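You operate a simulated robot arm through the tools that you are given. There is no shell and no other tool. Be economical: measure what you need, move in short steps, check, and stop when the job is done.

The job below is to be done with a simulated two-armed robot. You get a single attempt, and the scene is never put back.

TASK
Switch the orange keypad switch on. Then close the cage drawer. Then open the top workbench drawer, take the orange cone from the top of the repair bench and leave it in the inside of the top workbench drawer, then shut the drawer. Do these in the order given. Set down upright: orange cone.
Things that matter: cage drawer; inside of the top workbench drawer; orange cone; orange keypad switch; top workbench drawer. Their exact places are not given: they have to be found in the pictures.

Only the result counts: the job must be done as asked and must still hold three seconds after the hand-in. Knocking over, shifting, dropping, spilling or breaking anything else fails it.

THE ROBOT
Two 7-joint arms with two-finger parallel grippers on one trunk, on a base that drives. Base frame: it is fixed to the floor where the robot stands at the start and does not move with it; the origin is under the middle of the robot, x ahead of it, y to its left, z up. Units: mm, degrees, N and s.
The left shoulder is at the start at [50, 177, 1104], the right one opposite. With the tool pointing down near the work surface each hand reaches from about 220 to 700 mm from the robot's upright axis, wherever it stands, measured 20 degrees to its own side. Places, roughly: cage drawer [-500, 1600, 700]; inside of the top workbench drawer [-3900, 1700, 600]; orange cone [-500, 1750, 750]; orange keypad switch [500, 200, 900]; top workbench drawer [-3900, 1600, 700]. Payload 3.43 kg a hand.
Tool frame (each hand has its own): the origin (TCP) lies between the finger pads and is the grasp point; the fingertips stand 34 mm ahead of it; z points along the fingers, y is the line along which they close. Largest opening 128 mm; finger width 24, thickness 12; the body of the gripper, 48 by 130 mm, starts 96 mm behind the TCP.
Orientation is that of the tool frame in the base frame, as a unit quaternion [x, y, z, w]. With the fingers straight down and closing along the base's y, the tool's x points along the base's -x, its y along +y and its z along -z.

THE INTERFACE
- The arms move only by the tool step_arm. It takes "left_plan", "right_plan" or both (then of equal length, played together; a hand with none holds still); each is a list of rows, each an object of numbers (a shift or turn left out is 0, a gripper value left out holds the last): "gripper": the opening in per cent of the stroke, from 0 (shut) to 100 (fully open); "x", "y", "z": the shift along the tool's x, y, z in mm; "ax", "ay", "az": the turn, a rotation vector about the tool's x, y, z in degrees. In form: [{"gripper": .., "x": .., "y": .., "z": .., "ax": .., "ay": .., "az": ..}, ...]. A call has 1 to 10 rows; each row shifts and turns the commanded pose from where the row before left it, along the tool's axes as they then stand. A row lasts 0.2 s, in which the tool goes at most 50 mm and 8.6 degrees; a call with a longer step from one row to the next is refused whole, and so is a gripper value outside its range. Where a pose cannot be reached the arm comes as near as it can. A force on the tool above 40 N (or 10 N above the force at the start of the call, whichever is more), or a blocked arm, ends the call early, and 0.2 s more pass. Each finger travels about 108 mm/s and halts on what it meets, pressing with about 25 N; the grip force reading is that of the motor and also rises with nothing between the fingers. The clock runs only during rows and for 0.2 s after the last one: add rows that do not move to give the fingers time. The reply holds the time, the measured pose of the TCP, the force on the tool along the base axes, the opening and the grip force, in the units named above and with some noise, with the torque about the TCP (base axes, N m) and any sound that the robot's microphone picked up, and new pictures: "show" is both (left out), scene, wrist or none (wrist: the cameras of the hands that moved).
- Cameras (640 x 400 px; columns grow to the right, rows downward): "scene" is now at [159.6, 46.2, 1298.9]; the picture's right is [0.47, -0.88, 0.00], its down [-0.35, -0.19, -0.92] and it looks along [0.81, 0.43, -0.40] (base axes); focal length 228 px, centre (320, 200). "left" rides on the left gripper at [76, 11, -160] in its tool frame; the picture's right is [-0.15, 0.99, 0.00], its down [-0.88, -0.13, -0.46] and it looks along [-0.45, -0.07, 0.89] (tool axes); focal length 234 px, centre (320, 200). "right" rides on the right gripper at [76, -11, -160] in its tool frame; the picture's right is [0.15, 0.99, 0.00], its down [-0.88, 0.13, -0.46] and it looks along [-0.45, 0.07, 0.89] (tool axes); focal length 234 px, centre (320, 200).
- slide_trunk(by): slides the trunk up (or, below 0, down) by that many mm; the arms and the scene camera ride with it, the base frame stays. It gives what a move gives, with no picture.
- roll_base(legs): drives the robot by 1 to 6 legs, each [ahead, turn to the left] in mm and degrees, along the robot's own axes; the way and the turn of a leg run together, so that a leg with both is an arc; at most 1500 mm and 180 degrees a leg. The arms and the cameras ride along, it lands a little off, and it stops where it bumps. It gives what a move gives, and a new picture of the scene camera.
- aim_head(pan, tilt): turns the head with the scene camera to pan (to the left, within 80 degrees either way) and tilt (down, from -29 to 69), counted from straight ahead of the robot. It gives what a move gives, and a new picture of the scene camera.
- locate(camera, pixels): for up to 12 pixels [column, row] of the newest picture of that camera ("zoom" is the newest enlarged one), the place [x, y, z] in the base frame of the surface seen there, good to about 2 mm, but the place of the scene camera against the robot may be out by one fixed shift of up to 25 mm in any direction. It takes no simulated time.
- inspect(camera, box): a new picture of the part [left, top, right, bottom] of that camera's present view, enlarged. It takes no simulated time.
- finish_job(): hands the job in; it is judged then, once.

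Work in short steps. Measure before you move; look again where a grasp or a placing could have gone wrong, and mend it. You have 110 turns and 260 pictures in all, those below and enlarged ones among them. Open the grippers and draw the arms clear of the work before you hand the job in, unless the task says otherwise; then end with one line.

The tools are called after ">>>" as name(argument=value, ...) on one line, values as JSON. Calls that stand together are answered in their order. step_arm: Moves the arms, as the interface text tells. Its arguments: {"type":"object","properties":{"left_plan":{"type":"array"},"right_plan":{"type":"array"},"show":{"type":"string","enum":["both","scene","wrist","none"]}},"required":[]} The other tools are called the same way: slide_trunk (by) slides the trunk up or down; roll_base (legs) drives the base; aim_head (pan, tilt) turns the head that bears the scene camera; locate (camera, pixels) gives the place of the surface under pixels of a picture; inspect (camera, box) takes an enlarged picture of a part of a camera's view; finish_job () hands the job in.

At the start:

```text
clock: 0.0
left_position: [457.1, 404.0, 1144.1]
left_orientation: [0.001, 1.0, 0.0, 0.0]
left_contact_force: [-0.4, 0.1, 0.1]
left_ft_torque: [0.0, 0.02, 0.0]
left_width: 128.1
left_finger_force: 0.0
right_position: [372.8, 19.7, 1191.6]
right_orientation: [0.0, 1.0, 0.0, 0.0]
right_contact_force: [-0.2, 0.4, -0.3]
right_ft_torque: [-0.02, -0.02, 0.0]
right_width: 127.7
right_finger_force: 0.0
trunk travel left (down, up): [-275.0, 126.0]
robot x, y, heading: [-1.9, -2.7, 0.1]
head pan, tilt: [28.2, 23.7]
```

scene: 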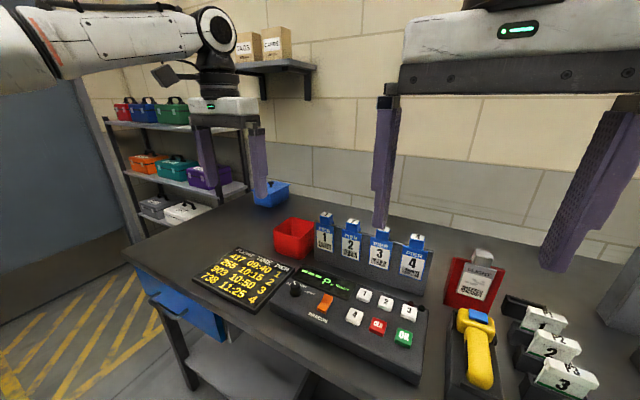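
right: 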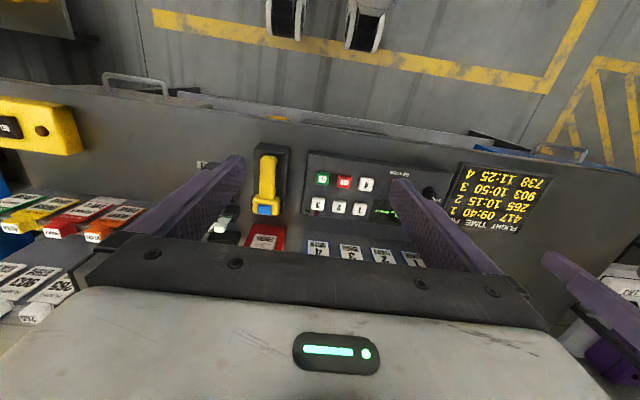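
left: 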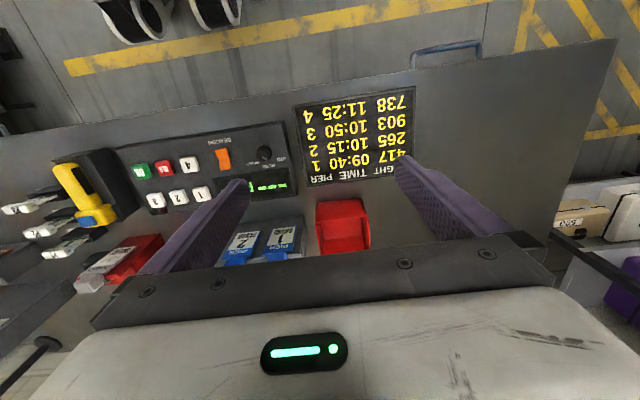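

The orange switch shows at about (325,303) in the scene and (223,159) in the left picture. I enlarge it and measure.

>>> inspect(camera="scene", box=[270, 250, 430, 350])

>>> inspect(camera="left", box=[180, 120, 300, 195])

>>> locate(camera="left", pixels=[[223, 159], [221, 151], [225, 167], [240, 160], [264, 153], [205, 150]])

```text
4.00 times, centred on (350, 300) of scene
```

zoom: 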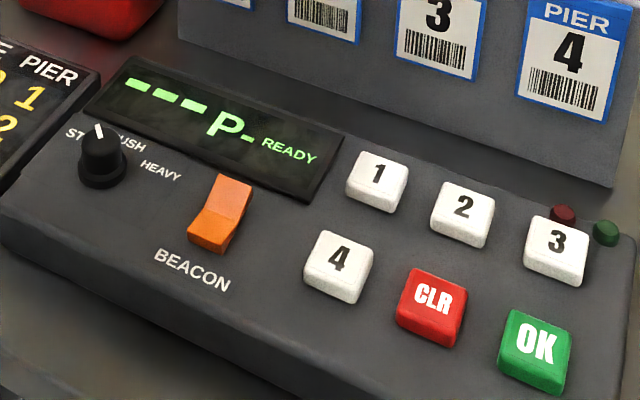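

```text
5.33 times, centred on (240, 158) of left
```

zoom: 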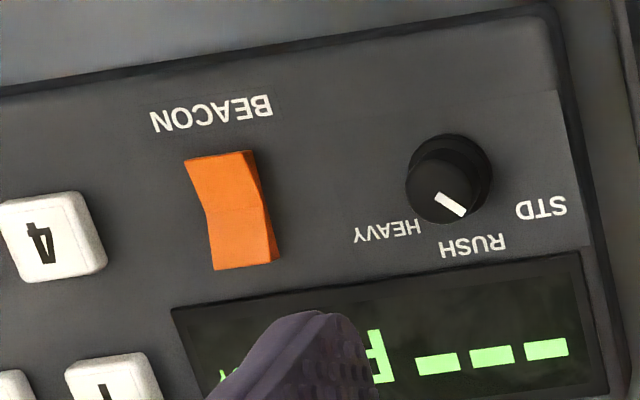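

```text
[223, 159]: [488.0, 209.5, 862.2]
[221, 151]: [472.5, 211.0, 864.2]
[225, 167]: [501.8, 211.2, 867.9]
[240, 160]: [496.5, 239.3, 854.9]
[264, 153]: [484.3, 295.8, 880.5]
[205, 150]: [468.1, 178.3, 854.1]
```

The rocker's halves are tilted; I measure along it and on the panel next to it.

>>> locate(camera="zoom", pixels=[[220, 156], [222, 170], [227, 190], [232, 210], [237, 230], [242, 250], [244, 264], [160, 150], [165, 200], [300, 160], [310, 240], [170, 250]])

```text
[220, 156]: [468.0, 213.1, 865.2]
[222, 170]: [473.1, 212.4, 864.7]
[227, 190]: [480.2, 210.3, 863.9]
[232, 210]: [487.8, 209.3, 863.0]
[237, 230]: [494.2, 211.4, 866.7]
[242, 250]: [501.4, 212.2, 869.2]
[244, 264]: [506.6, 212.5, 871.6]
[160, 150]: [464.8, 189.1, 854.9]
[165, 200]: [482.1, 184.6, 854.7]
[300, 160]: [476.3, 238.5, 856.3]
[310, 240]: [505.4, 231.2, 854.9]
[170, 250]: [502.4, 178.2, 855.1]
```

The panel is flat at z≈855; the far end of the rocker is raised (871.6 at x≈507) and the near end is pressed. I shut the left gripper and go above the far end, stopping about 30 mm short.

>>> step_arm(left_plan=[{"gripper": 0, "x": -25, "y": -40}, {"x": -26, "y": -40}, {"y": -48}, {"y": -48}, {"y": -16, "z": 40}, {"z": 48}, {"z": 48}, {"z": 48}, {"z": 18}, {}])

```text
clock: 2.2
left_position: [496.5, 217.8, 937.7]
left_orientation: [0.0, 1.0, -0.001, 0.0]
left_contact_force: [0.7, -0.6, 0.4]
left_ft_torque: [-0.02, 0.01, 0.0]
left_width: 0.0
left_finger_force: 24.4
left hand out of reach, approached as far as the arm can: row 4
right_position: [372.5, 18.9, 1191.7]
right_orientation: [0.001, 1.0, 0.0, 0.001]
right_contact_force: [0.2, 0.8, -0.2]
right_ft_torque: [0.06, 0.05, 0.02]
right_width: 128.0
right_finger_force: 0.0
trunk travel left (down, up): [-275.0, 126.0]
robot x, y, heading: [0.8, -0.1, 0.2]
head pan, tilt: [28.2, 23.7]
```

scene: 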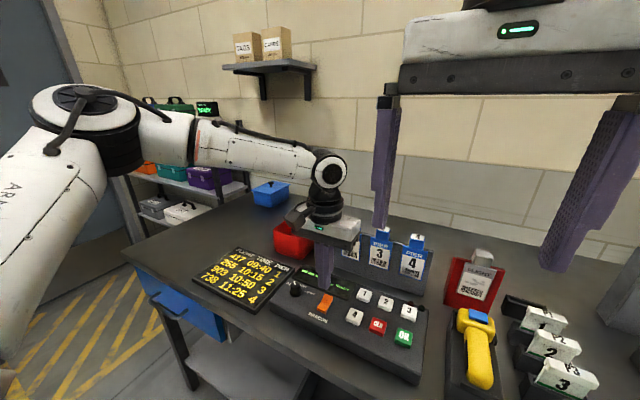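
left: 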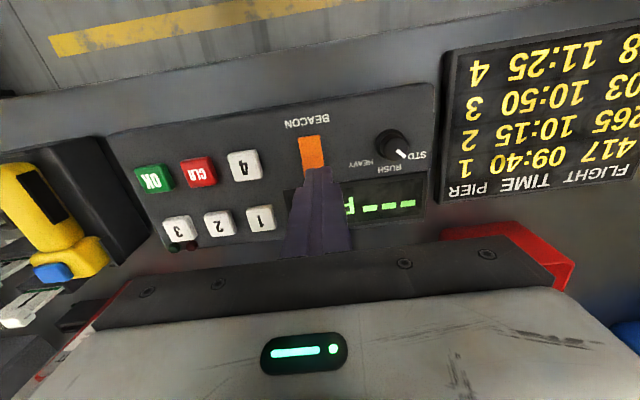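

Now at (496.5, 217.8); the rocker in the left view is at (311,152). I re-measure it from this view.

>>> locate(camera="left", pixels=[[311, 140], [312, 150], [313, 160], [315, 166], [317, 172]])

>>> step_arm(left_plan=[{"x": -11, "y": -5}, {}], show="wrist")

```text
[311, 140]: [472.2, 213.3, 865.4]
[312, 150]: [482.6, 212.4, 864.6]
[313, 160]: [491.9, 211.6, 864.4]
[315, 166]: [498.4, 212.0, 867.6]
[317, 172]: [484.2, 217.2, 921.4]
```

```text
clock: 2.8
left_position: [507.3, 213.9, 936.9]
left_orientation: [0.0, 1.0, -0.001, 0.001]
left_contact_force: [-0.4, -0.4, 0.8]
left_ft_torque: [-0.05, -0.05, -0.02]
left_width: 0.0
left_finger_force: 24.3
right_position: [371.3, 19.4, 1192.2]
right_orientation: [0.001, 1.0, 0.0, 0.0]
right_contact_force: [-0.1, -0.4, -1.0]
right_ft_torque: [0.02, -0.04, -0.04]
right_width: 128.1
right_finger_force: 0.1
trunk travel left (down, up): [-275.0, 126.0]
robot x, y, heading: [4.3, 2.6, 0.3]
head pan, tilt: [28.2, 23.7]
```

left: 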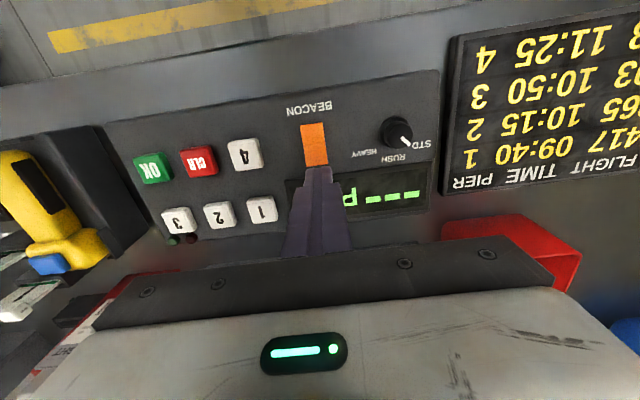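

Aligned at (507.3, 213.9), tips at z≈903. I press down in small steps to about z=864 at the tips, watching force.

>>> step_arm(left_plan=[{"z": 20}, {"z": 10}, {"z": 4}, {"z": 3}, {"z": 3}, {}], show="wrist")

```text
clock: 4.2
left_position: [508.9, 214.1, 903.6]
left_orientation: [-0.001, 1.0, -0.001, 0.005]
left_contact_force: [-1.1, 6.8, 38.7]
left_ft_torque: [0.15, 0.49, -0.42]
left_width: 0.0
left_finger_force: 25.1
right_position: [368.7, 19.1, 1193.7]
right_orientation: [0.0, 1.0, 0.001, 0.001]
right_contact_force: [-0.3, 0.4, 0.3]
right_ft_torque: [-0.01, -0.01, 0.0]
right_width: 127.8
right_finger_force: 0.0
trunk travel left (down, up): [-275.0, 126.0]
robot x, y, heading: [3.1, 3.6, 0.0]
head pan, tilt: [28.2, 23.7]
```

left: 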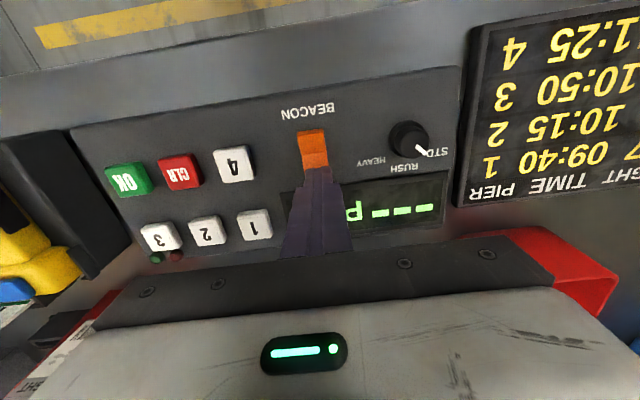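

There is 38.7 N of push and the near half looks raised now. I lift off and look.

>>> step_arm(left_plan=[{"z": -40}, {"z": -40}, {"x": 15}], show="wrist")

>>> inspect(camera="left", box=[260, 110, 380, 185])

>>> inspect(camera="scene", box=[270, 250, 430, 350])

```text
clock: 5.0
left_position: [493.8, 214.5, 977.3]
left_orientation: [0.0, 1.0, 0.0, -0.001]
left_contact_force: [-0.1, -0.7, -0.1]
left_ft_torque: [0.0, -0.01, -0.02]
left_width: 0.2
left_finger_force: 24.9
right_position: [372.2, 18.5, 1192.5]
right_orientation: [0.001, 1.0, 0.0, -0.001]
right_contact_force: [-0.7, -0.5, 0.8]
right_ft_torque: [-0.03, -0.01, 0.03]
right_width: 128.3
right_finger_force: 0.0
trunk travel left (down, up): [-275.0, 126.0]
robot x, y, heading: [1.9, 3.1, 0.2]
head pan, tilt: [28.2, 23.7]
```

left: 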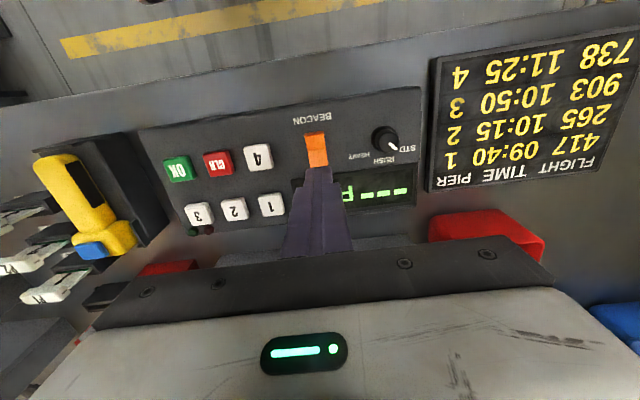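

```text
5.33 times, centred on (320, 148) of left
```

zoom: 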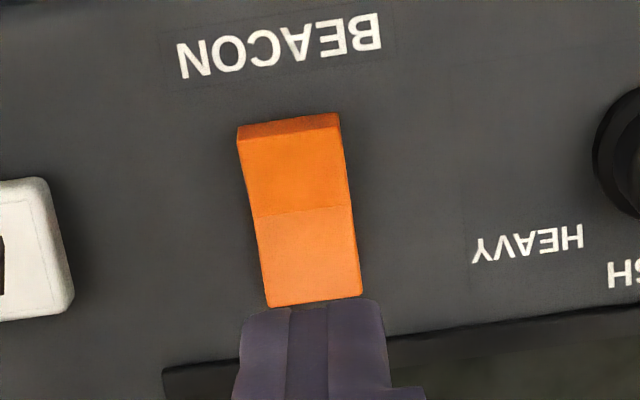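

```text
4.00 times, centred on (350, 300) of scene
```

zoom: 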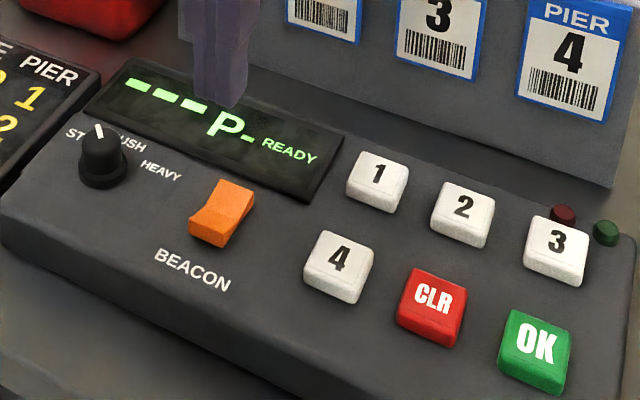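

The rocker has flipped (far half down, near half raised). I lift the left arm back up near its start pose and look to the left.

>>> step_arm(left_plan=[{"z": -48}, {"z": -48}, {"z": -48}, {"z": -40, "x": 20, "y": 20}, {"x": 40, "y": 25}, {"x": 40, "y": 25}, {"x": 30, "y": 25}, {"y": 10}], show="none")

>>> aim_head(pan=80, tilt=15)

```text
clock: 6.8
left_position: [365.8, 317.9, 1161.7]
left_orientation: [0.0, 1.0, -0.001, 0.0]
left_contact_force: [-0.5, 0.0, 1.0]
left_ft_torque: [0.0, 0.01, -0.03]
left_width: 0.2
left_finger_force: 25.1
right_position: [371.9, 19.8, 1191.9]
right_orientation: [-0.001, 1.0, -0.001, 0.0]
right_contact_force: [-0.4, 0.4, 0.4]
right_ft_torque: [0.01, 0.0, 0.04]
right_width: 127.9
right_finger_force: 0.0
trunk travel left (down, up): [-275.0, 126.0]
robot x, y, heading: [1.7, 0.5, -0.1]
head pan, tilt: [28.2, 23.7]
```

```text
clock: 8.0
left_position: [364.7, 319.1, 1162.2]
left_orientation: [0.0, 1.0, -0.001, -0.001]
left_contact_force: [-0.3, 0.3, -0.1]
left_ft_torque: [-0.01, 0.0, -0.01]
left_width: 0.0
left_finger_force: 24.5
right_position: [372.2, 17.9, 1190.8]
right_orientation: [0.0, 1.0, 0.0, 0.0]
right_contact_force: [-0.1, -0.3, -0.5]
right_ft_torque: [-0.02, -0.02, -0.01]
right_width: 128.1
right_finger_force: 0.0
trunk travel left (down, up): [-275.0, 126.0]
robot x, y, heading: [-3.1, 0.8, 0.3]
head pan, tilt: [80.0, 15.0]
```

scene: 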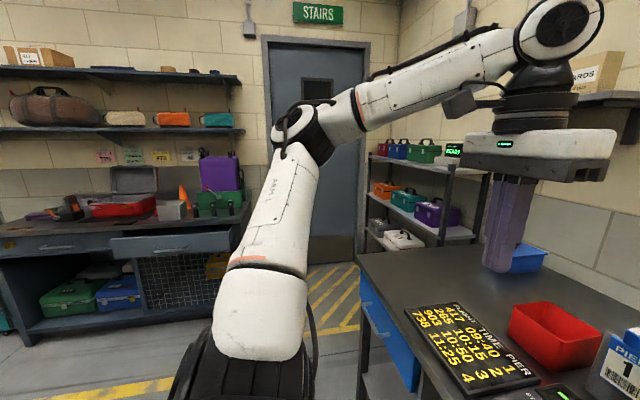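

The repair bench is on the left with the cone at (184,195) and, below it, the partly open drawer over the wire cage (180,245). I back away from the desk a little and turn to face it.

>>> roll_base(legs=[[-250, 0], [0, 95]])

>>> aim_head(pan=0, tilt=30)

```text
clock: 13.9
left_position: [-603.1, 335.0, 1161.8]
left_orientation: [0.739, -0.674, -0.001, 0.0]
left_contact_force: [0.5, 0.1, 0.1]
left_ft_torque: [-0.01, 0.02, 0.02]
left_width: 0.0
left_finger_force: 24.9
right_position: [-305.1, 370.3, 1191.3]
right_orientation: [0.738, -0.675, 0.0, 0.0]
right_contact_force: [0.2, 0.0, -1.0]
right_ft_torque: [-0.02, 0.04, 0.0]
right_width: 128.2
right_finger_force: 0.0
trunk travel left (down, up): [-275.0, 126.0]
robot x, y, heading: [-252.2, 4.4, 95.2]
head pan, tilt: [80.0, 15.0]
```

scene: 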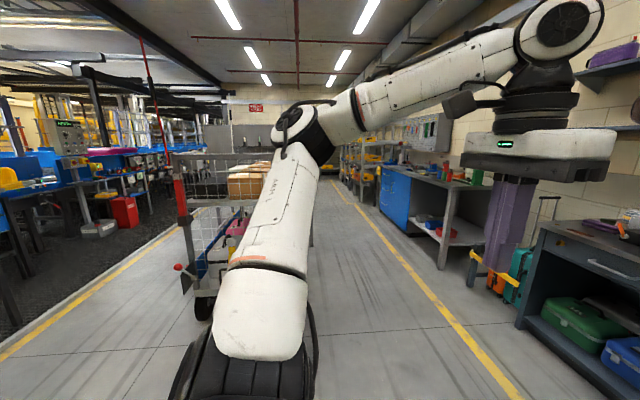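

```text
clock: 15.4
left_position: [-602.3, 335.3, 1161.5]
left_orientation: [0.739, -0.674, 0.0, 0.0]
left_contact_force: [-0.3, 0.3, 0.5]
left_ft_torque: [0.05, 0.01, 0.01]
left_width: 0.0
left_finger_force: 24.8
right_position: [-305.7, 369.1, 1191.5]
right_orientation: [0.738, -0.675, -0.001, 0.001]
right_contact_force: [-1.2, 1.0, -0.3]
right_ft_torque: [-0.01, 0.01, 0.03]
right_width: 128.1
right_finger_force: 0.1
trunk travel left (down, up): [-275.0, 126.0]
robot x, y, heading: [-251.3, 2.4, 94.9]
head pan, tilt: [0.0, 30.0]
```

scene: 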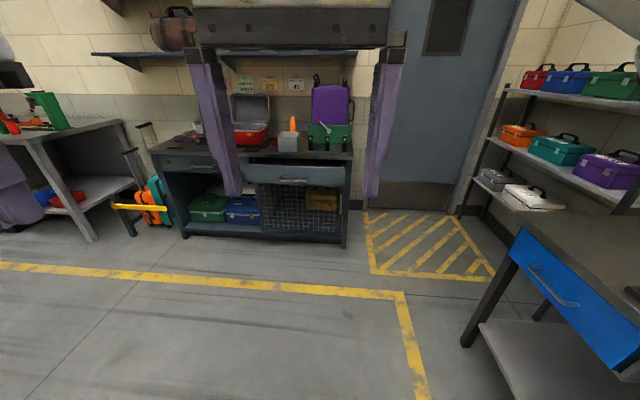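

The cage drawer front is at about (300,182). I measure its front, handle, and the cone.

>>> inspect(camera="scene", box=[220, 80, 380, 250])

>>> locate(camera="scene", pixels=[[252, 178], [295, 180], [338, 182], [190, 168], [293, 124], [290, 150], [338, 155], [330, 105], [250, 135], [300, 270]])

```text
2.35 times, centred on (300, 165) of scene
```

zoom: 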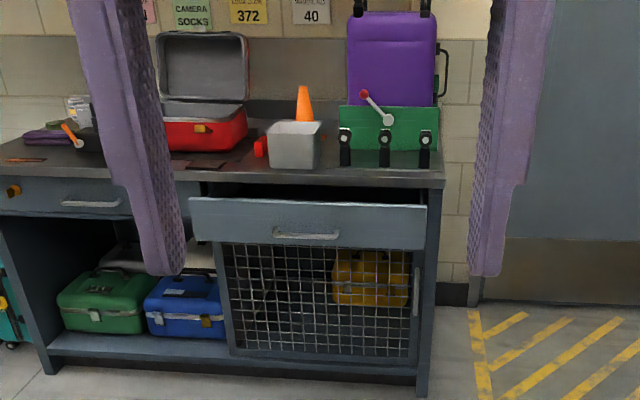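

```text
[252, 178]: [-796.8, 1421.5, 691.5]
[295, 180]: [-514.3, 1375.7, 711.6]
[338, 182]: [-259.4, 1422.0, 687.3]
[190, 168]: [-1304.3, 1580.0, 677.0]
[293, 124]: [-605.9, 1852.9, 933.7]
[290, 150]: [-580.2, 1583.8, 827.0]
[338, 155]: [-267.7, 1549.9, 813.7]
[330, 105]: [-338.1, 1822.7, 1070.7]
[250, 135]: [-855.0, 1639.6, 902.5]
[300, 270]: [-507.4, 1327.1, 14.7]
```

The cage drawer front is at y≈1421 (bench front ≈1550), its handle at about (-514,1376,711); the cone is behind the grey vise at about (-606,1853). I drive 900 mm ahead to come within reach.

>>> roll_base(legs=[[900, 0]])

>>> aim_head(pan=15, tilt=45)

```text
clock: 20.1
left_position: [-681.1, 1237.4, 1162.7]
left_orientation: [0.737, -0.676, 0.0, 0.0]
left_contact_force: [0.7, -0.1, 0.9]
left_ft_torque: [-0.01, 0.01, 0.04]
left_width: 0.1
left_finger_force: 25.1
right_position: [-382.7, 1270.6, 1190.5]
right_orientation: [0.737, -0.676, 0.0, 0.001]
right_contact_force: [0.0, 1.1, 0.6]
right_ft_torque: [0.0, 0.0, -0.07]
right_width: 127.9
right_finger_force: 0.1
trunk travel left (down, up): [-275.0, 126.0]
robot x, y, heading: [-331.9, 897.8, 94.9]
head pan, tilt: [0.0, 30.0]
```

scene: 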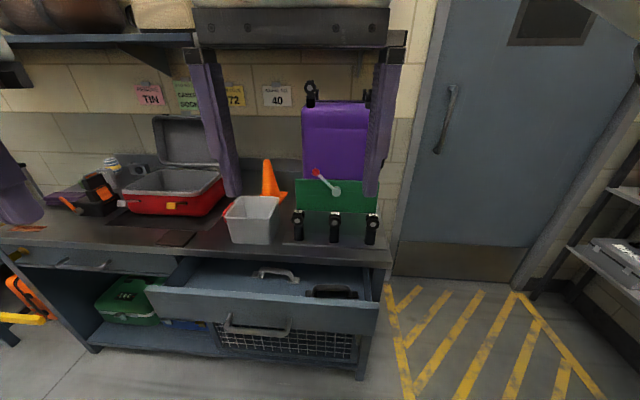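

```text
clock: 20.9
left_position: [-682.7, 1236.3, 1162.6]
left_orientation: [0.737, -0.676, 0.0, 0.0]
left_contact_force: [0.4, 0.3, 0.0]
left_ft_torque: [0.01, 0.0, -0.02]
left_width: 0.0
left_finger_force: 25.0
right_position: [-382.4, 1269.4, 1191.1]
right_orientation: [0.737, -0.676, -0.001, 0.001]
right_contact_force: [-0.7, 0.4, 0.3]
right_ft_torque: [-0.01, 0.03, 0.01]
right_width: 128.0
right_finger_force: 0.1
trunk travel left (down, up): [-275.0, 126.0]
robot x, y, heading: [-332.2, 900.0, 94.9]
head pan, tilt: [15.0, 45.0]
```

scene: 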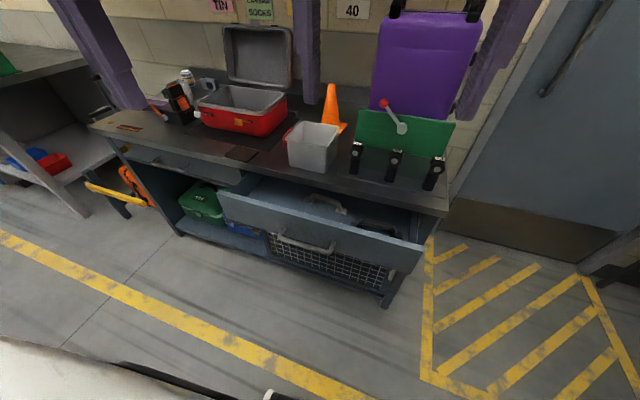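

I can see into the open cage drawer; its handle runs from (278,238) to (333,250). I measure it, the front's edge, the cone and its neighbours.

>>> locate(camera="scene", pixels=[[280, 238], [305, 245], [331, 250], [222, 193], [418, 244], [320, 224], [331, 88], [342, 126], [328, 124], [312, 124], [300, 190], [440, 205]])

>>> inspect(camera="scene", box=[240, 60, 460, 260])

```text
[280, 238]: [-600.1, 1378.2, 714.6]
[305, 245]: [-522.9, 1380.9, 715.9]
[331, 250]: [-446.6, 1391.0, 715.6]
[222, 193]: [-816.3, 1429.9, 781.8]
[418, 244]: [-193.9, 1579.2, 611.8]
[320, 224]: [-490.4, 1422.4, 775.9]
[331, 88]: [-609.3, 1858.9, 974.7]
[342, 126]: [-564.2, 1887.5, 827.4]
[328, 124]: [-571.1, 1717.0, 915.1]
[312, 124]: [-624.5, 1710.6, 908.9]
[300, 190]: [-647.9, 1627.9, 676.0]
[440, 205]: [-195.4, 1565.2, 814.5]
```

```text
2.00 times, centred on (350, 160) of scene
```

zoom: 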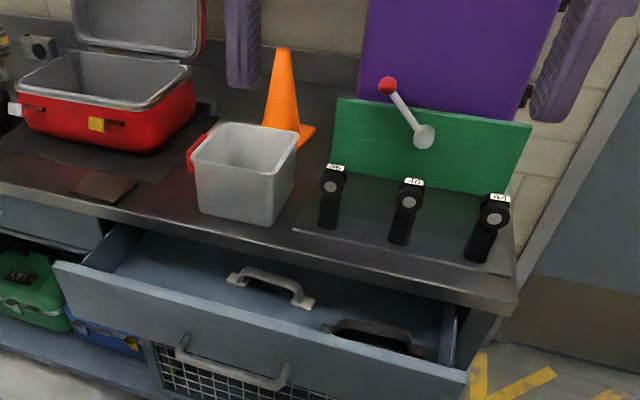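

The handle bar is at y≈1380, z≈715, x from -600 to -447. I slide the trunk down 80 and shift the right arm aside, while bringing the left hand lower in front of the handle.

>>> slide_trunk(by=-80)

>>> step_arm(right_plan=[{"y": -45}, {"y": -45}, {"y": -45}, {"y": -45}, {}, {}, {}, {}, {}, {}], left_plan=[{}, {"z": 45}, {"z": 45}, {"z": 45}, {"z": 45}, {"z": 40, "y": -15, "x": -15}, {"y": -40, "x": -15}, {"y": -40, "x": -15}, {"y": -40, "x": -15}, {"y": -30, "x": -9}])

```text
clock: 22.1
left_position: [-681.4, 1236.2, 1082.6]
left_orientation: [0.737, -0.676, 0.0, 0.001]
left_contact_force: [0.2, 0.2, 0.4]
left_ft_torque: [-0.01, 0.05, 0.01]
left_width: 0.0
left_finger_force: 25.3
right_position: [-382.8, 1268.9, 1112.6]
right_orientation: [0.737, -0.676, 0.0, 0.001]
right_contact_force: [0.7, -0.3, -0.4]
right_ft_torque: [0.02, 0.0, 0.01]
right_width: 127.9
right_finger_force: 0.0
trunk travel left (down, up): [-195.0, 206.0]
robot x, y, heading: [-330.5, 898.7, 95.0]
head pan, tilt: [15.0, 45.0]
```

```text
clock: 24.3
left_position: [-523.8, 1321.2, 863.3]
left_orientation: [0.737, -0.676, 0.001, 0.0]
left_contact_force: [0.3, -0.4, -0.3]
left_ft_torque: [0.02, -0.04, 0.0]
left_width: 0.0
left_finger_force: 25.0
right_position: [-204.6, 1285.2, 1112.0]
right_orientation: [0.737, -0.676, -0.001, 0.001]
right_contact_force: [-0.1, 0.6, 0.5]
right_ft_torque: [0.02, 0.06, 0.02]
right_width: 127.9
right_finger_force: 0.0
trunk travel left (down, up): [-195.0, 206.0]
robot x, y, heading: [-333.2, 899.6, 95.1]
head pan, tilt: [15.0, 45.0]
```

scene: 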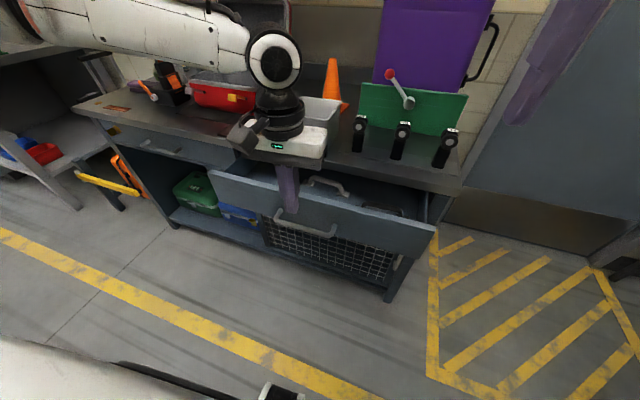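
right: 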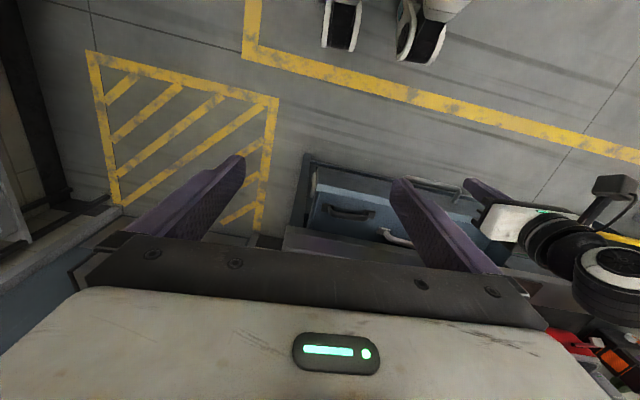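
left: 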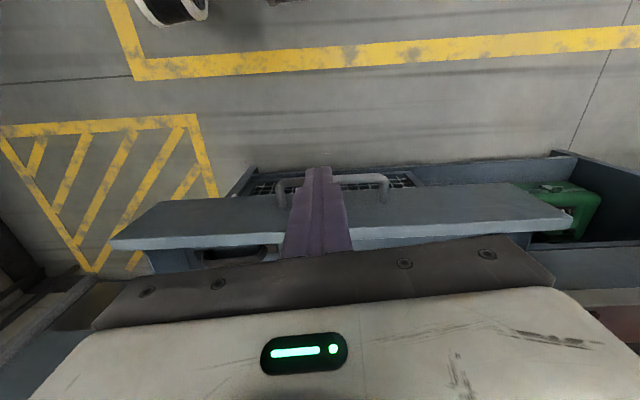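

The left hand stands over the handle area; I check handle and drawer front with the left camera.

>>> locate(camera="left", pixels=[[284, 181], [360, 178], [383, 184], [250, 225], [400, 220], [400, 195], [318, 175]])

```text
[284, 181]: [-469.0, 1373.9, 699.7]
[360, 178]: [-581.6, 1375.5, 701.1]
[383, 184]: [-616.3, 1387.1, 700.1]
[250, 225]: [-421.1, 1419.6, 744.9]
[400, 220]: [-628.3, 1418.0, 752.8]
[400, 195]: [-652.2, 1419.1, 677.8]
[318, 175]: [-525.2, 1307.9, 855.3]
```

The handle is centred at x≈-542, y≈1374, z≈700. I lower to z≈700 just in front of it.

>>> step_arm(left_plan=[{"z": 45, "y": 16}, {"z": 45}, {"z": 45}, {"z": 28}, {}], show="wrist")

```text
clock: 25.5
left_position: [-552.4, 1306.0, 710.3]
left_orientation: [0.737, -0.676, 0.001, -0.001]
left_contact_force: [-0.3, -0.4, 0.2]
left_ft_torque: [0.01, 0.0, 0.02]
left_width: 0.2
left_finger_force: 25.0
left hand out of reach, approached as far as the arm can: row 3, 4
right_position: [-203.7, 1285.4, 1111.1]
right_orientation: [0.737, -0.676, -0.001, 0.0]
right_contact_force: [0.9, -0.1, 0.6]
right_ft_torque: [-0.02, 0.0, 0.01]
right_width: 128.1
right_finger_force: 0.0
trunk travel left (down, up): [-195.0, 206.0]
robot x, y, heading: [-333.2, 902.1, 94.8]
head pan, tilt: [15.0, 45.0]
```

left: 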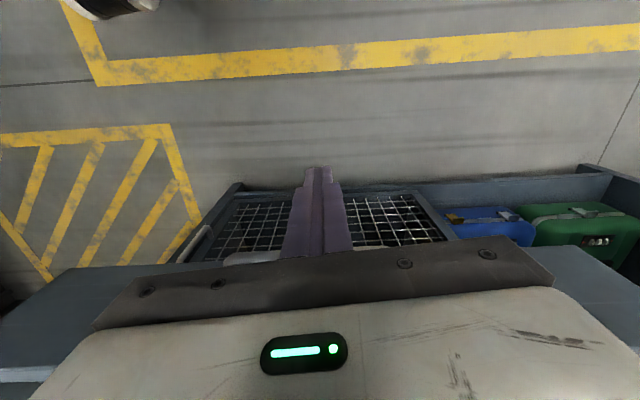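

The arm is at its low limit there; I slide the trunk down another 80 and raise the hand back up to about z=700.

>>> slide_trunk(by=-80)

>>> step_arm(left_plan=[{"z": -40}, {"z": -30}, {}], show="wrist")

```text
clock: 26.7
left_position: [-552.7, 1307.6, 630.7]
left_orientation: [0.738, -0.675, 0.0, -0.001]
left_contact_force: [-0.4, -0.5, 0.8]
left_ft_torque: [0.0, -0.02, 0.01]
left_width: 0.0
left_finger_force: 24.8
right_position: [-203.9, 1283.7, 1032.3]
right_orientation: [0.737, -0.676, -0.001, 0.001]
right_contact_force: [0.3, -0.1, -0.5]
right_ft_torque: [0.0, 0.02, -0.02]
right_width: 127.9
right_finger_force: 0.0
trunk travel left (down, up): [-115.0, 286.0]
robot x, y, heading: [-327.6, 903.3, 94.8]
head pan, tilt: [15.0, 45.0]
```

```text
clock: 27.5
left_position: [-553.0, 1306.5, 702.4]
left_orientation: [0.737, -0.675, 0.0, -0.001]
left_contact_force: [0.0, -0.6, 0.3]
left_ft_torque: [0.03, -0.03, -0.01]
left_width: 0.0
left_finger_force: 25.1
right_position: [-205.1, 1284.4, 1032.4]
right_orientation: [0.737, -0.676, -0.001, 0.0]
right_contact_force: [-0.4, 0.7, -0.2]
right_ft_torque: [0.02, 0.01, 0.0]
right_width: 128.3
right_finger_force: 0.1
trunk travel left (down, up): [-115.0, 286.0]
robot x, y, heading: [-332.2, 902.5, 94.9]
head pan, tilt: [15.0, 45.0]
```

left: 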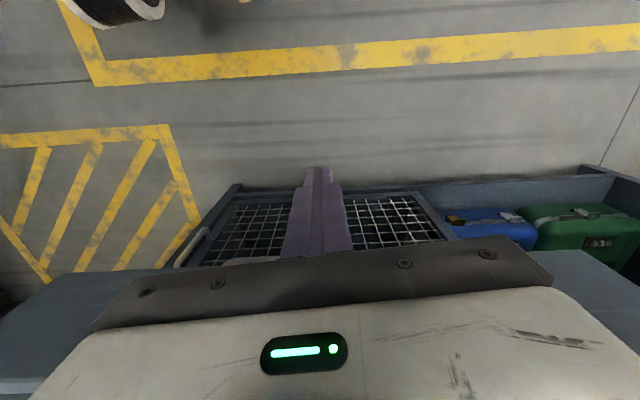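

In front of the handle at z≈702. I push in +y, slowly from contact.

>>> step_arm(left_plan=[{"x": -30, "y": -2.5}, {"x": -15, "y": -1.3}, {"x": -12, "y": -1}, {"x": -12, "y": -1}, {"x": -12, "y": -1}, {"x": -12, "y": -1}, {"x": -12, "y": -1}, {"x": -12, "y": -1}, {}], show="scene")

```text
clock: 29.5
left_position: [-579.0, 1394.4, 714.6]
left_orientation: [0.737, -0.676, 0.001, -0.003]
left_contact_force: [0.6, -0.3, 0.7]
left_ft_torque: [-0.03, 0.01, -0.01]
left_width: 0.0
left_finger_force: 24.5
left hand out of reach, approached as far as the arm can: row 4, 5, 6, 7, 8
right_position: [-204.7, 1284.5, 1032.5]
right_orientation: [0.737, -0.676, -0.001, 0.001]
right_contact_force: [-0.7, 0.2, 0.2]
right_ft_torque: [0.03, 0.01, 0.0]
right_width: 128.3
right_finger_force: 0.0
trunk travel left (down, up): [-115.0, 286.0]
robot x, y, heading: [-331.3, 899.1, 95.0]
head pan, tilt: [15.0, 45.0]
```

scene: 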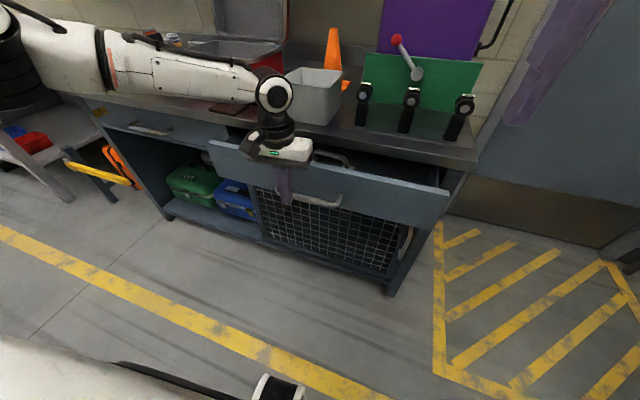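

The arm hits a reach limit (stopped at y≈1394, no contact force) so I'll hold the arm and push by driving. First I back off and recentre in front of the handle.

>>> step_arm(left_plan=[{"x": 30}, {"x": 30}, {"x": 10, "y": -20}, {"y": -20}, {}], show="wrist")

```text
clock: 30.7
left_position: [-533.8, 1327.0, 714.7]
left_orientation: [0.737, -0.676, 0.0, -0.001]
left_contact_force: [0.0, 0.3, -0.8]
left_ft_torque: [-0.04, -0.03, 0.0]
left_width: 0.0
left_finger_force: 25.0
right_position: [-204.5, 1283.7, 1031.6]
right_orientation: [0.736, -0.677, -0.001, 0.0]
right_contact_force: [0.3, 0.2, 0.6]
right_ft_torque: [-0.01, 0.01, 0.0]
right_width: 127.9
right_finger_force: 0.1
trunk travel left (down, up): [-115.0, 286.0]
robot x, y, heading: [-333.5, 899.7, 94.9]
head pan, tilt: [15.0, 45.0]
```

left: 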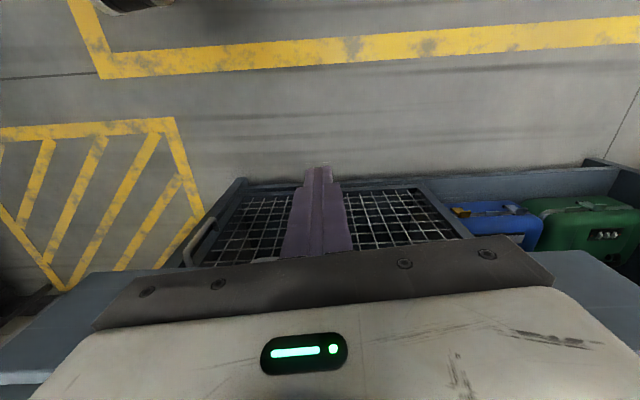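

Centred at x≈-534. I drive 120 mm ahead to push the handle.

>>> roll_base(legs=[[120, 0]])

```text
clock: 31.9
left_position: [-544.4, 1445.2, 715.5]
left_orientation: [0.737, -0.676, 0.0, -0.001]
left_contact_force: [-0.2, 0.4, 0.6]
left_ft_torque: [-0.02, -0.04, 0.01]
left_width: 0.0
left_finger_force: 25.0
right_position: [-215.2, 1402.6, 1031.3]
right_orientation: [0.737, -0.676, 0.0, 0.001]
right_contact_force: [-0.5, 0.3, 0.3]
right_ft_torque: [0.03, -0.02, -0.02]
right_width: 128.4
right_finger_force: 0.1
trunk travel left (down, up): [-115.0, 286.0]
robot x, y, heading: [-341.1, 1021.4, 95.2]
head pan, tilt: [15.0, 45.0]
```

scene: 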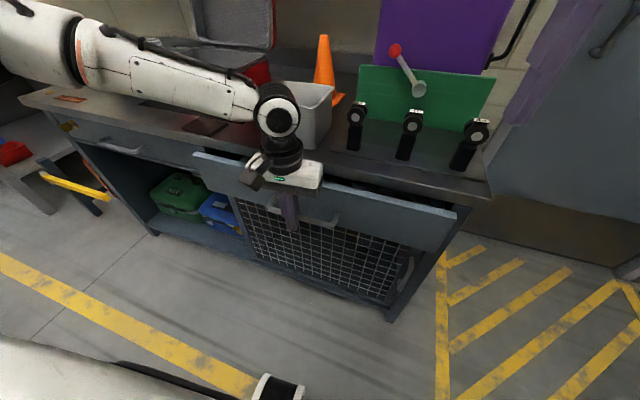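

The drawer is moving in. I check how far is left and the clearance of the left forearm to the things on the bench.

>>> locate(camera="scene", pixels=[[205, 155], [450, 210], [220, 143], [470, 195], [260, 85], [170, 65], [120, 30], [30, 40], [310, 95], [240, 30], [150, 125]])

```text
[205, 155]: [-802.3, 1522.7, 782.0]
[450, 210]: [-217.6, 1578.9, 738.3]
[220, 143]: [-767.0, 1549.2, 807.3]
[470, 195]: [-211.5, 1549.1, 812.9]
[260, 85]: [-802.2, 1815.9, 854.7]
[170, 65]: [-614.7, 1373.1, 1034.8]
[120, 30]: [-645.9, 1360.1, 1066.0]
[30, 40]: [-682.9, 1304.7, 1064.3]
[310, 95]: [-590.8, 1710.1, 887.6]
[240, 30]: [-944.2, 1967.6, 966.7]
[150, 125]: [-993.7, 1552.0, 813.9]
```

The drawer front is around y≈1505 and should close at about 1565–1580. I drive 45 more, then check.

>>> roll_base(legs=[[45, 0]])

>>> inspect(camera="scene", box=[60, 80, 500, 320])

```text
clock: 32.8
left_position: [-548.2, 1491.2, 715.0]
left_orientation: [0.738, -0.675, 0.0, -0.002]
left_contact_force: [-0.5, 0.0, -0.3]
left_ft_torque: [0.02, -0.01, 0.0]
left_width: 0.0
left_finger_force: 24.6
right_position: [-220.0, 1449.5, 1031.8]
right_orientation: [0.737, -0.676, 0.0, 0.0]
right_contact_force: [-1.0, 0.1, 0.2]
right_ft_torque: [0.01, -0.01, -0.02]
right_width: 128.1
right_finger_force: 0.0
trunk travel left (down, up): [-115.0, 286.0]
robot x, y, heading: [-344.1, 1067.2, 95.3]
head pan, tilt: [15.0, 45.0]
```

scene: 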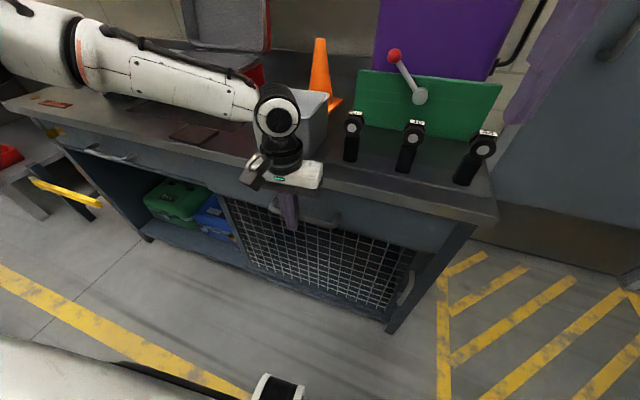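

```text
1.45 times, centred on (280, 200) of scene
```

zoom: 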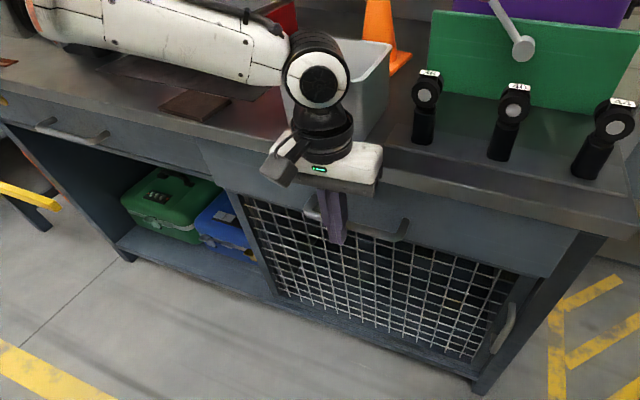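

It looks nearly flush. I drive another 15 mm and watch for a push back.

>>> roll_base(legs=[[15, 0]])

>>> locate(camera="scene", pixels=[[400, 235], [440, 240], [220, 165], [100, 145], [120, 157], [440, 205], [225, 148]])

>>> inspect(camera="scene", box=[320, 150, 500, 262])

```text
clock: 33.6
left_position: [-550.2, 1506.2, 714.4]
left_orientation: [0.738, -0.675, 0.0, -0.002]
left_contact_force: [0.2, 1.0, -0.1]
left_ft_torque: [0.0, -0.01, 0.04]
left_width: 0.0
left_finger_force: 25.1
right_position: [-220.8, 1463.3, 1032.9]
right_orientation: [0.737, -0.676, -0.001, 0.0]
right_contact_force: [-0.9, -0.4, 0.5]
right_ft_torque: [0.01, -0.01, 0.03]
right_width: 128.1
right_finger_force: 0.0
trunk travel left (down, up): [-115.0, 286.0]
robot x, y, heading: [-348.6, 1078.3, 95.0]
head pan, tilt: [15.0, 45.0]
```

scene: 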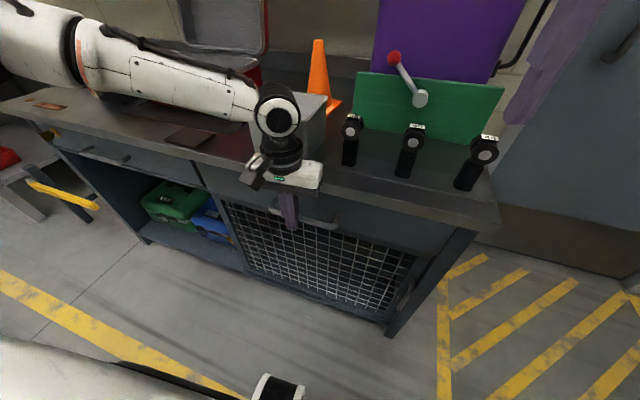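

```text
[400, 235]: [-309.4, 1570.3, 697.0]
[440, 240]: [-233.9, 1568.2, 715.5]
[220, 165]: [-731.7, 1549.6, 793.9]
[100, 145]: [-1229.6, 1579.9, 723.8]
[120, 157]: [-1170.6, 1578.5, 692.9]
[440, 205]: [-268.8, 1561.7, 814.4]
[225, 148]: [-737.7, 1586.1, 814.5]
```

```text
3.56 times, centred on (410, 206) of scene
```

zoom: 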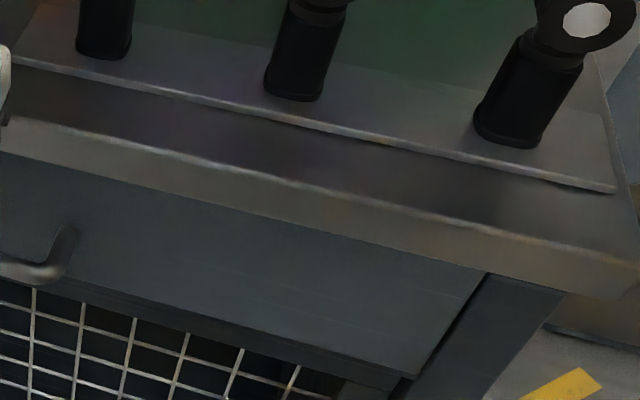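

The cage front is at y≈1570 against 1579 for the neighbour (closed) drawer, so about 9 mm is left. I drive 15 more.

>>> roll_base(legs=[[15, 0]])

>>> locate(camera="scene", pixels=[[400, 235], [380, 230], [100, 145], [120, 157], [355, 220]])

```text
clock: 34.3
left_position: [-550.4, 1518.5, 714.1]
left_orientation: [0.737, -0.676, 0.001, 0.002]
left_contact_force: [3.1, -13.9, -4.9]
left_ft_torque: [-0.31, -0.03, -0.06]
left_width: 0.0
left_finger_force: 24.6
right_position: [-222.2, 1476.4, 1033.6]
right_orientation: [0.737, -0.676, 0.0, -0.002]
right_contact_force: [0.4, 0.7, -0.2]
right_ft_torque: [-0.01, 0.02, 0.0]
right_width: 127.9
right_finger_force: 0.2
trunk travel left (down, up): [-115.0, 286.0]
robot x, y, heading: [-348.9, 1090.4, 95.0]
head pan, tilt: [15.0, 45.0]
```

scene: 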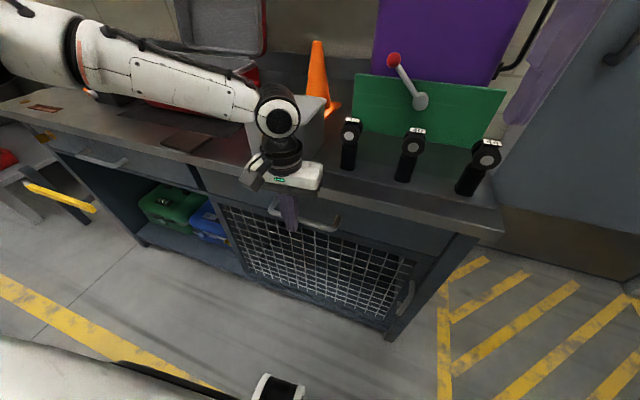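

```text
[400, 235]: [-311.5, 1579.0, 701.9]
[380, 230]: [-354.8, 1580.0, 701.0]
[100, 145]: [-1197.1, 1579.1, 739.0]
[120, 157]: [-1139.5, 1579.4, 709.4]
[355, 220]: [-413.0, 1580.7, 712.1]
```

The drawer front is now flush at y≈1580 with 14 N of reaction: closed. I back away, raise the arms, and look toward the workbench.

>>> roll_base(legs=[[-400, 0]])

>>> slide_trunk(by=160)

>>> aim_head(pan=70, tilt=15)

```text
clock: 36.8
left_position: [-518.5, 1132.7, 712.8]
left_orientation: [0.74, -0.673, 0.001, 0.001]
left_contact_force: [-0.7, -0.5, -0.2]
left_ft_torque: [-0.01, 0.0, 0.02]
left_width: 0.0
left_finger_force: 24.8
right_position: [-190.0, 1092.7, 1031.1]
right_orientation: [0.739, -0.674, 0.0, 0.001]
right_contact_force: [-0.2, 0.1, 0.2]
right_ft_torque: [0.02, -0.01, -0.01]
right_width: 128.2
right_finger_force: 0.0
trunk travel left (down, up): [-115.0, 286.0]
robot x, y, heading: [-315.4, 708.3, 95.3]
head pan, tilt: [15.0, 45.0]
```

scene: 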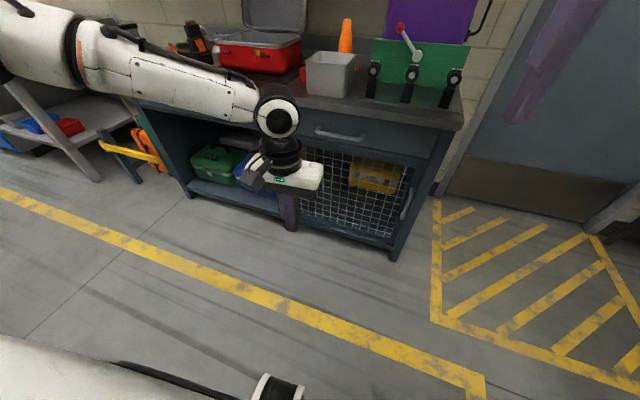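

```text
clock: 38.6
left_position: [-517.9, 1131.2, 874.3]
left_orientation: [0.739, -0.673, 0.002, 0.001]
left_contact_force: [-0.2, 0.0, 1.5]
left_ft_torque: [-0.03, 0.0, -0.02]
left_width: 0.0
left_finger_force: 25.3
right_position: [-188.4, 1091.2, 1191.2]
right_orientation: [0.739, -0.674, -0.001, 0.0]
right_contact_force: [0.1, -0.1, -0.1]
right_ft_torque: [0.03, 0.0, 0.02]
right_width: 128.0
right_finger_force: 0.0
trunk travel left (down, up): [-275.0, 126.0]
robot x, y, heading: [-311.1, 709.9, 95.5]
head pan, tilt: [15.0, 45.0]
```

```text
clock: 39.9
left_position: [-517.9, 1131.4, 873.3]
left_orientation: [0.739, -0.674, 0.001, 0.001]
left_contact_force: [0.0, 0.3, 0.4]
left_ft_torque: [-0.01, 0.03, 0.0]
left_width: 0.0
left_finger_force: 25.1
right_position: [-188.7, 1093.4, 1191.1]
right_orientation: [0.739, -0.674, 0.0, 0.001]
right_contact_force: [0.1, -0.1, -0.5]
right_ft_torque: [-0.04, 0.01, 0.04]
right_width: 128.1
right_finger_force: 0.0
trunk travel left (down, up): [-275.0, 126.0]
robot x, y, heading: [-311.9, 708.5, 95.2]
head pan, tilt: [70.0, 15.0]
```

scene: 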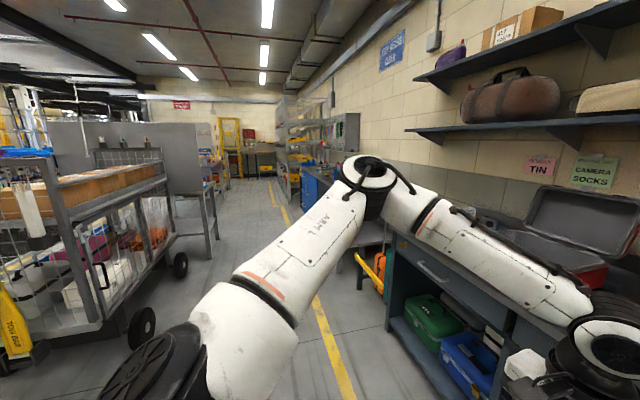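

I measure the corridor: the cage cart on the left and the benches on the right.

>>> locate(camera="scene", pixels=[[140, 340], [165, 185], [178, 265], [100, 310], [215, 235], [310, 200], [375, 270], [395, 330], [245, 215], [278, 195], [325, 330], [350, 240]])

>>> inspect(camera="scene", box=[160, 80, 420, 300])

```text
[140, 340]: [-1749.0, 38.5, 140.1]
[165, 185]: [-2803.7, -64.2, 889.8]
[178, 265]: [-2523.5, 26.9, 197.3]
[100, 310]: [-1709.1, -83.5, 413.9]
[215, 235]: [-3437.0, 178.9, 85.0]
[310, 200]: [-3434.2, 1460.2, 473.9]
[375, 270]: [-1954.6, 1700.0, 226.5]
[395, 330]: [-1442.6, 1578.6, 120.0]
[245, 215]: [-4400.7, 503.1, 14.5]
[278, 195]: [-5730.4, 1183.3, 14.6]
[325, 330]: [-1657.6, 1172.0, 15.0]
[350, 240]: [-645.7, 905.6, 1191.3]
```

```text
1.82 times, centred on (290, 190) of scene
```

zoom: 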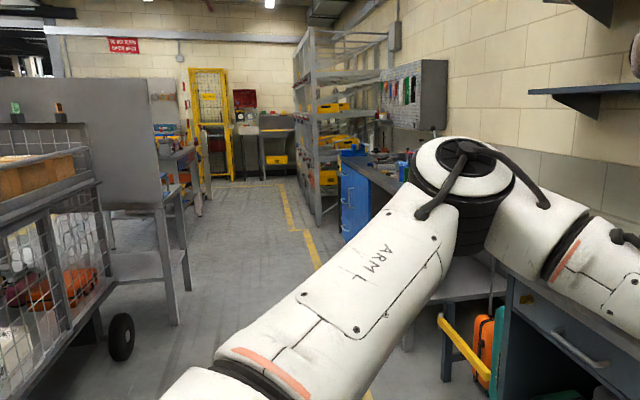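

The corridor runs at y≈200…1450. I raise the left hand, turn to face -x and drive about 2.9 m along y≈710.

>>> step_arm(left_plan=[{"z": -45}, {"z": -45}, {"z": -45}, {"z": -45, "gripper": 100}, {"z": -45}, {"x": 20}], show="none")

>>> roll_base(legs=[[0, 84.8], [1450, 0]])

>>> aim_head(pan=-30, tilt=20)

```text
clock: 41.2
left_position: [-514.7, 1112.7, 1098.3]
left_orientation: [0.739, -0.673, 0.001, 0.001]
left_contact_force: [-0.9, 1.0, 0.3]
left_ft_torque: [0.03, 0.0, 0.03]
left_width: 127.9
left_finger_force: 0.0
right_position: [-188.7, 1092.6, 1192.4]
right_orientation: [0.74, -0.672, -0.001, 0.0]
right_contact_force: [0.1, 0.1, 0.4]
right_ft_torque: [0.04, 0.02, -0.01]
right_width: 128.0
right_finger_force: 0.2
trunk travel left (down, up): [-275.0, 126.0]
robot x, y, heading: [-316.0, 707.4, 95.3]
head pan, tilt: [70.0, 15.0]
```

```text
clock: 52.1
left_position: [-2199.4, 552.1, 1098.8]
left_orientation: [1.0, -0.004, 0.001, 0.0]
left_contact_force: [-0.7, -0.2, 0.5]
left_ft_torque: [-0.02, -0.05, 0.03]
left_width: 128.1
left_finger_force: 0.0
right_position: [-2145.4, 874.6, 1193.4]
right_orientation: [1.0, -0.004, 0.0, 0.001]
right_contact_force: [-0.9, -0.2, -0.5]
right_ft_torque: [0.01, -0.03, -0.01]
right_width: 128.1
right_finger_force: 0.0
trunk travel left (down, up): [-275.0, 126.0]
robot x, y, heading: [-1777.9, 710.8, 179.4]
head pan, tilt: [70.0, 15.0]
```

scene: 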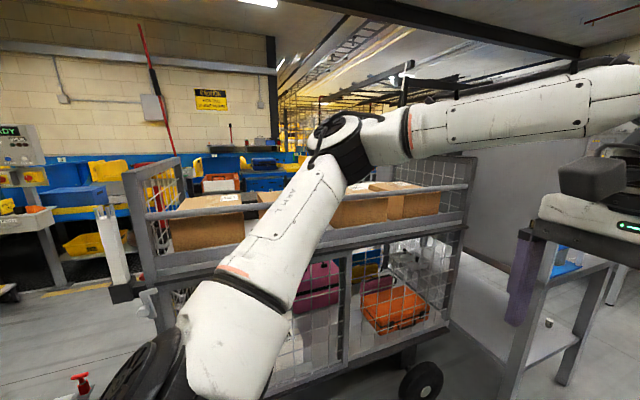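

```text
clock: 53.9
left_position: [-2198.5, 550.9, 1100.0]
left_orientation: [1.0, -0.004, 0.001, 0.0]
left_contact_force: [-0.4, -0.2, 1.1]
left_ft_torque: [0.0, -0.04, 0.0]
left_width: 128.1
left_finger_force: 0.0
right_position: [-2144.4, 874.3, 1192.5]
right_orientation: [1.0, -0.004, 0.0, 0.001]
right_contact_force: [-0.2, 0.5, -0.7]
right_ft_torque: [-0.02, -0.01, -0.01]
right_width: 128.1
right_finger_force: 0.0
trunk travel left (down, up): [-275.0, 126.0]
robot x, y, heading: [-1773.4, 708.6, 179.5]
head pan, tilt: [-30.0, 20.0]
```

scene: 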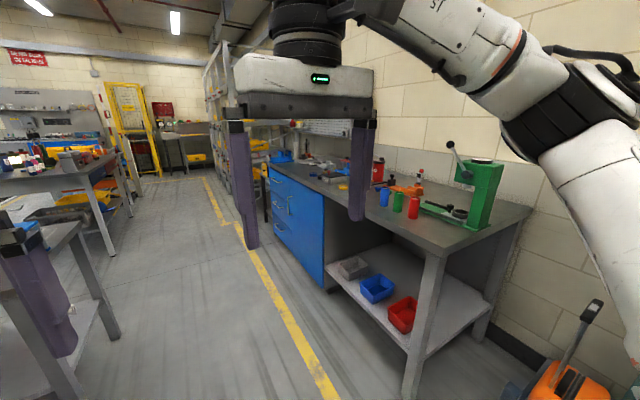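

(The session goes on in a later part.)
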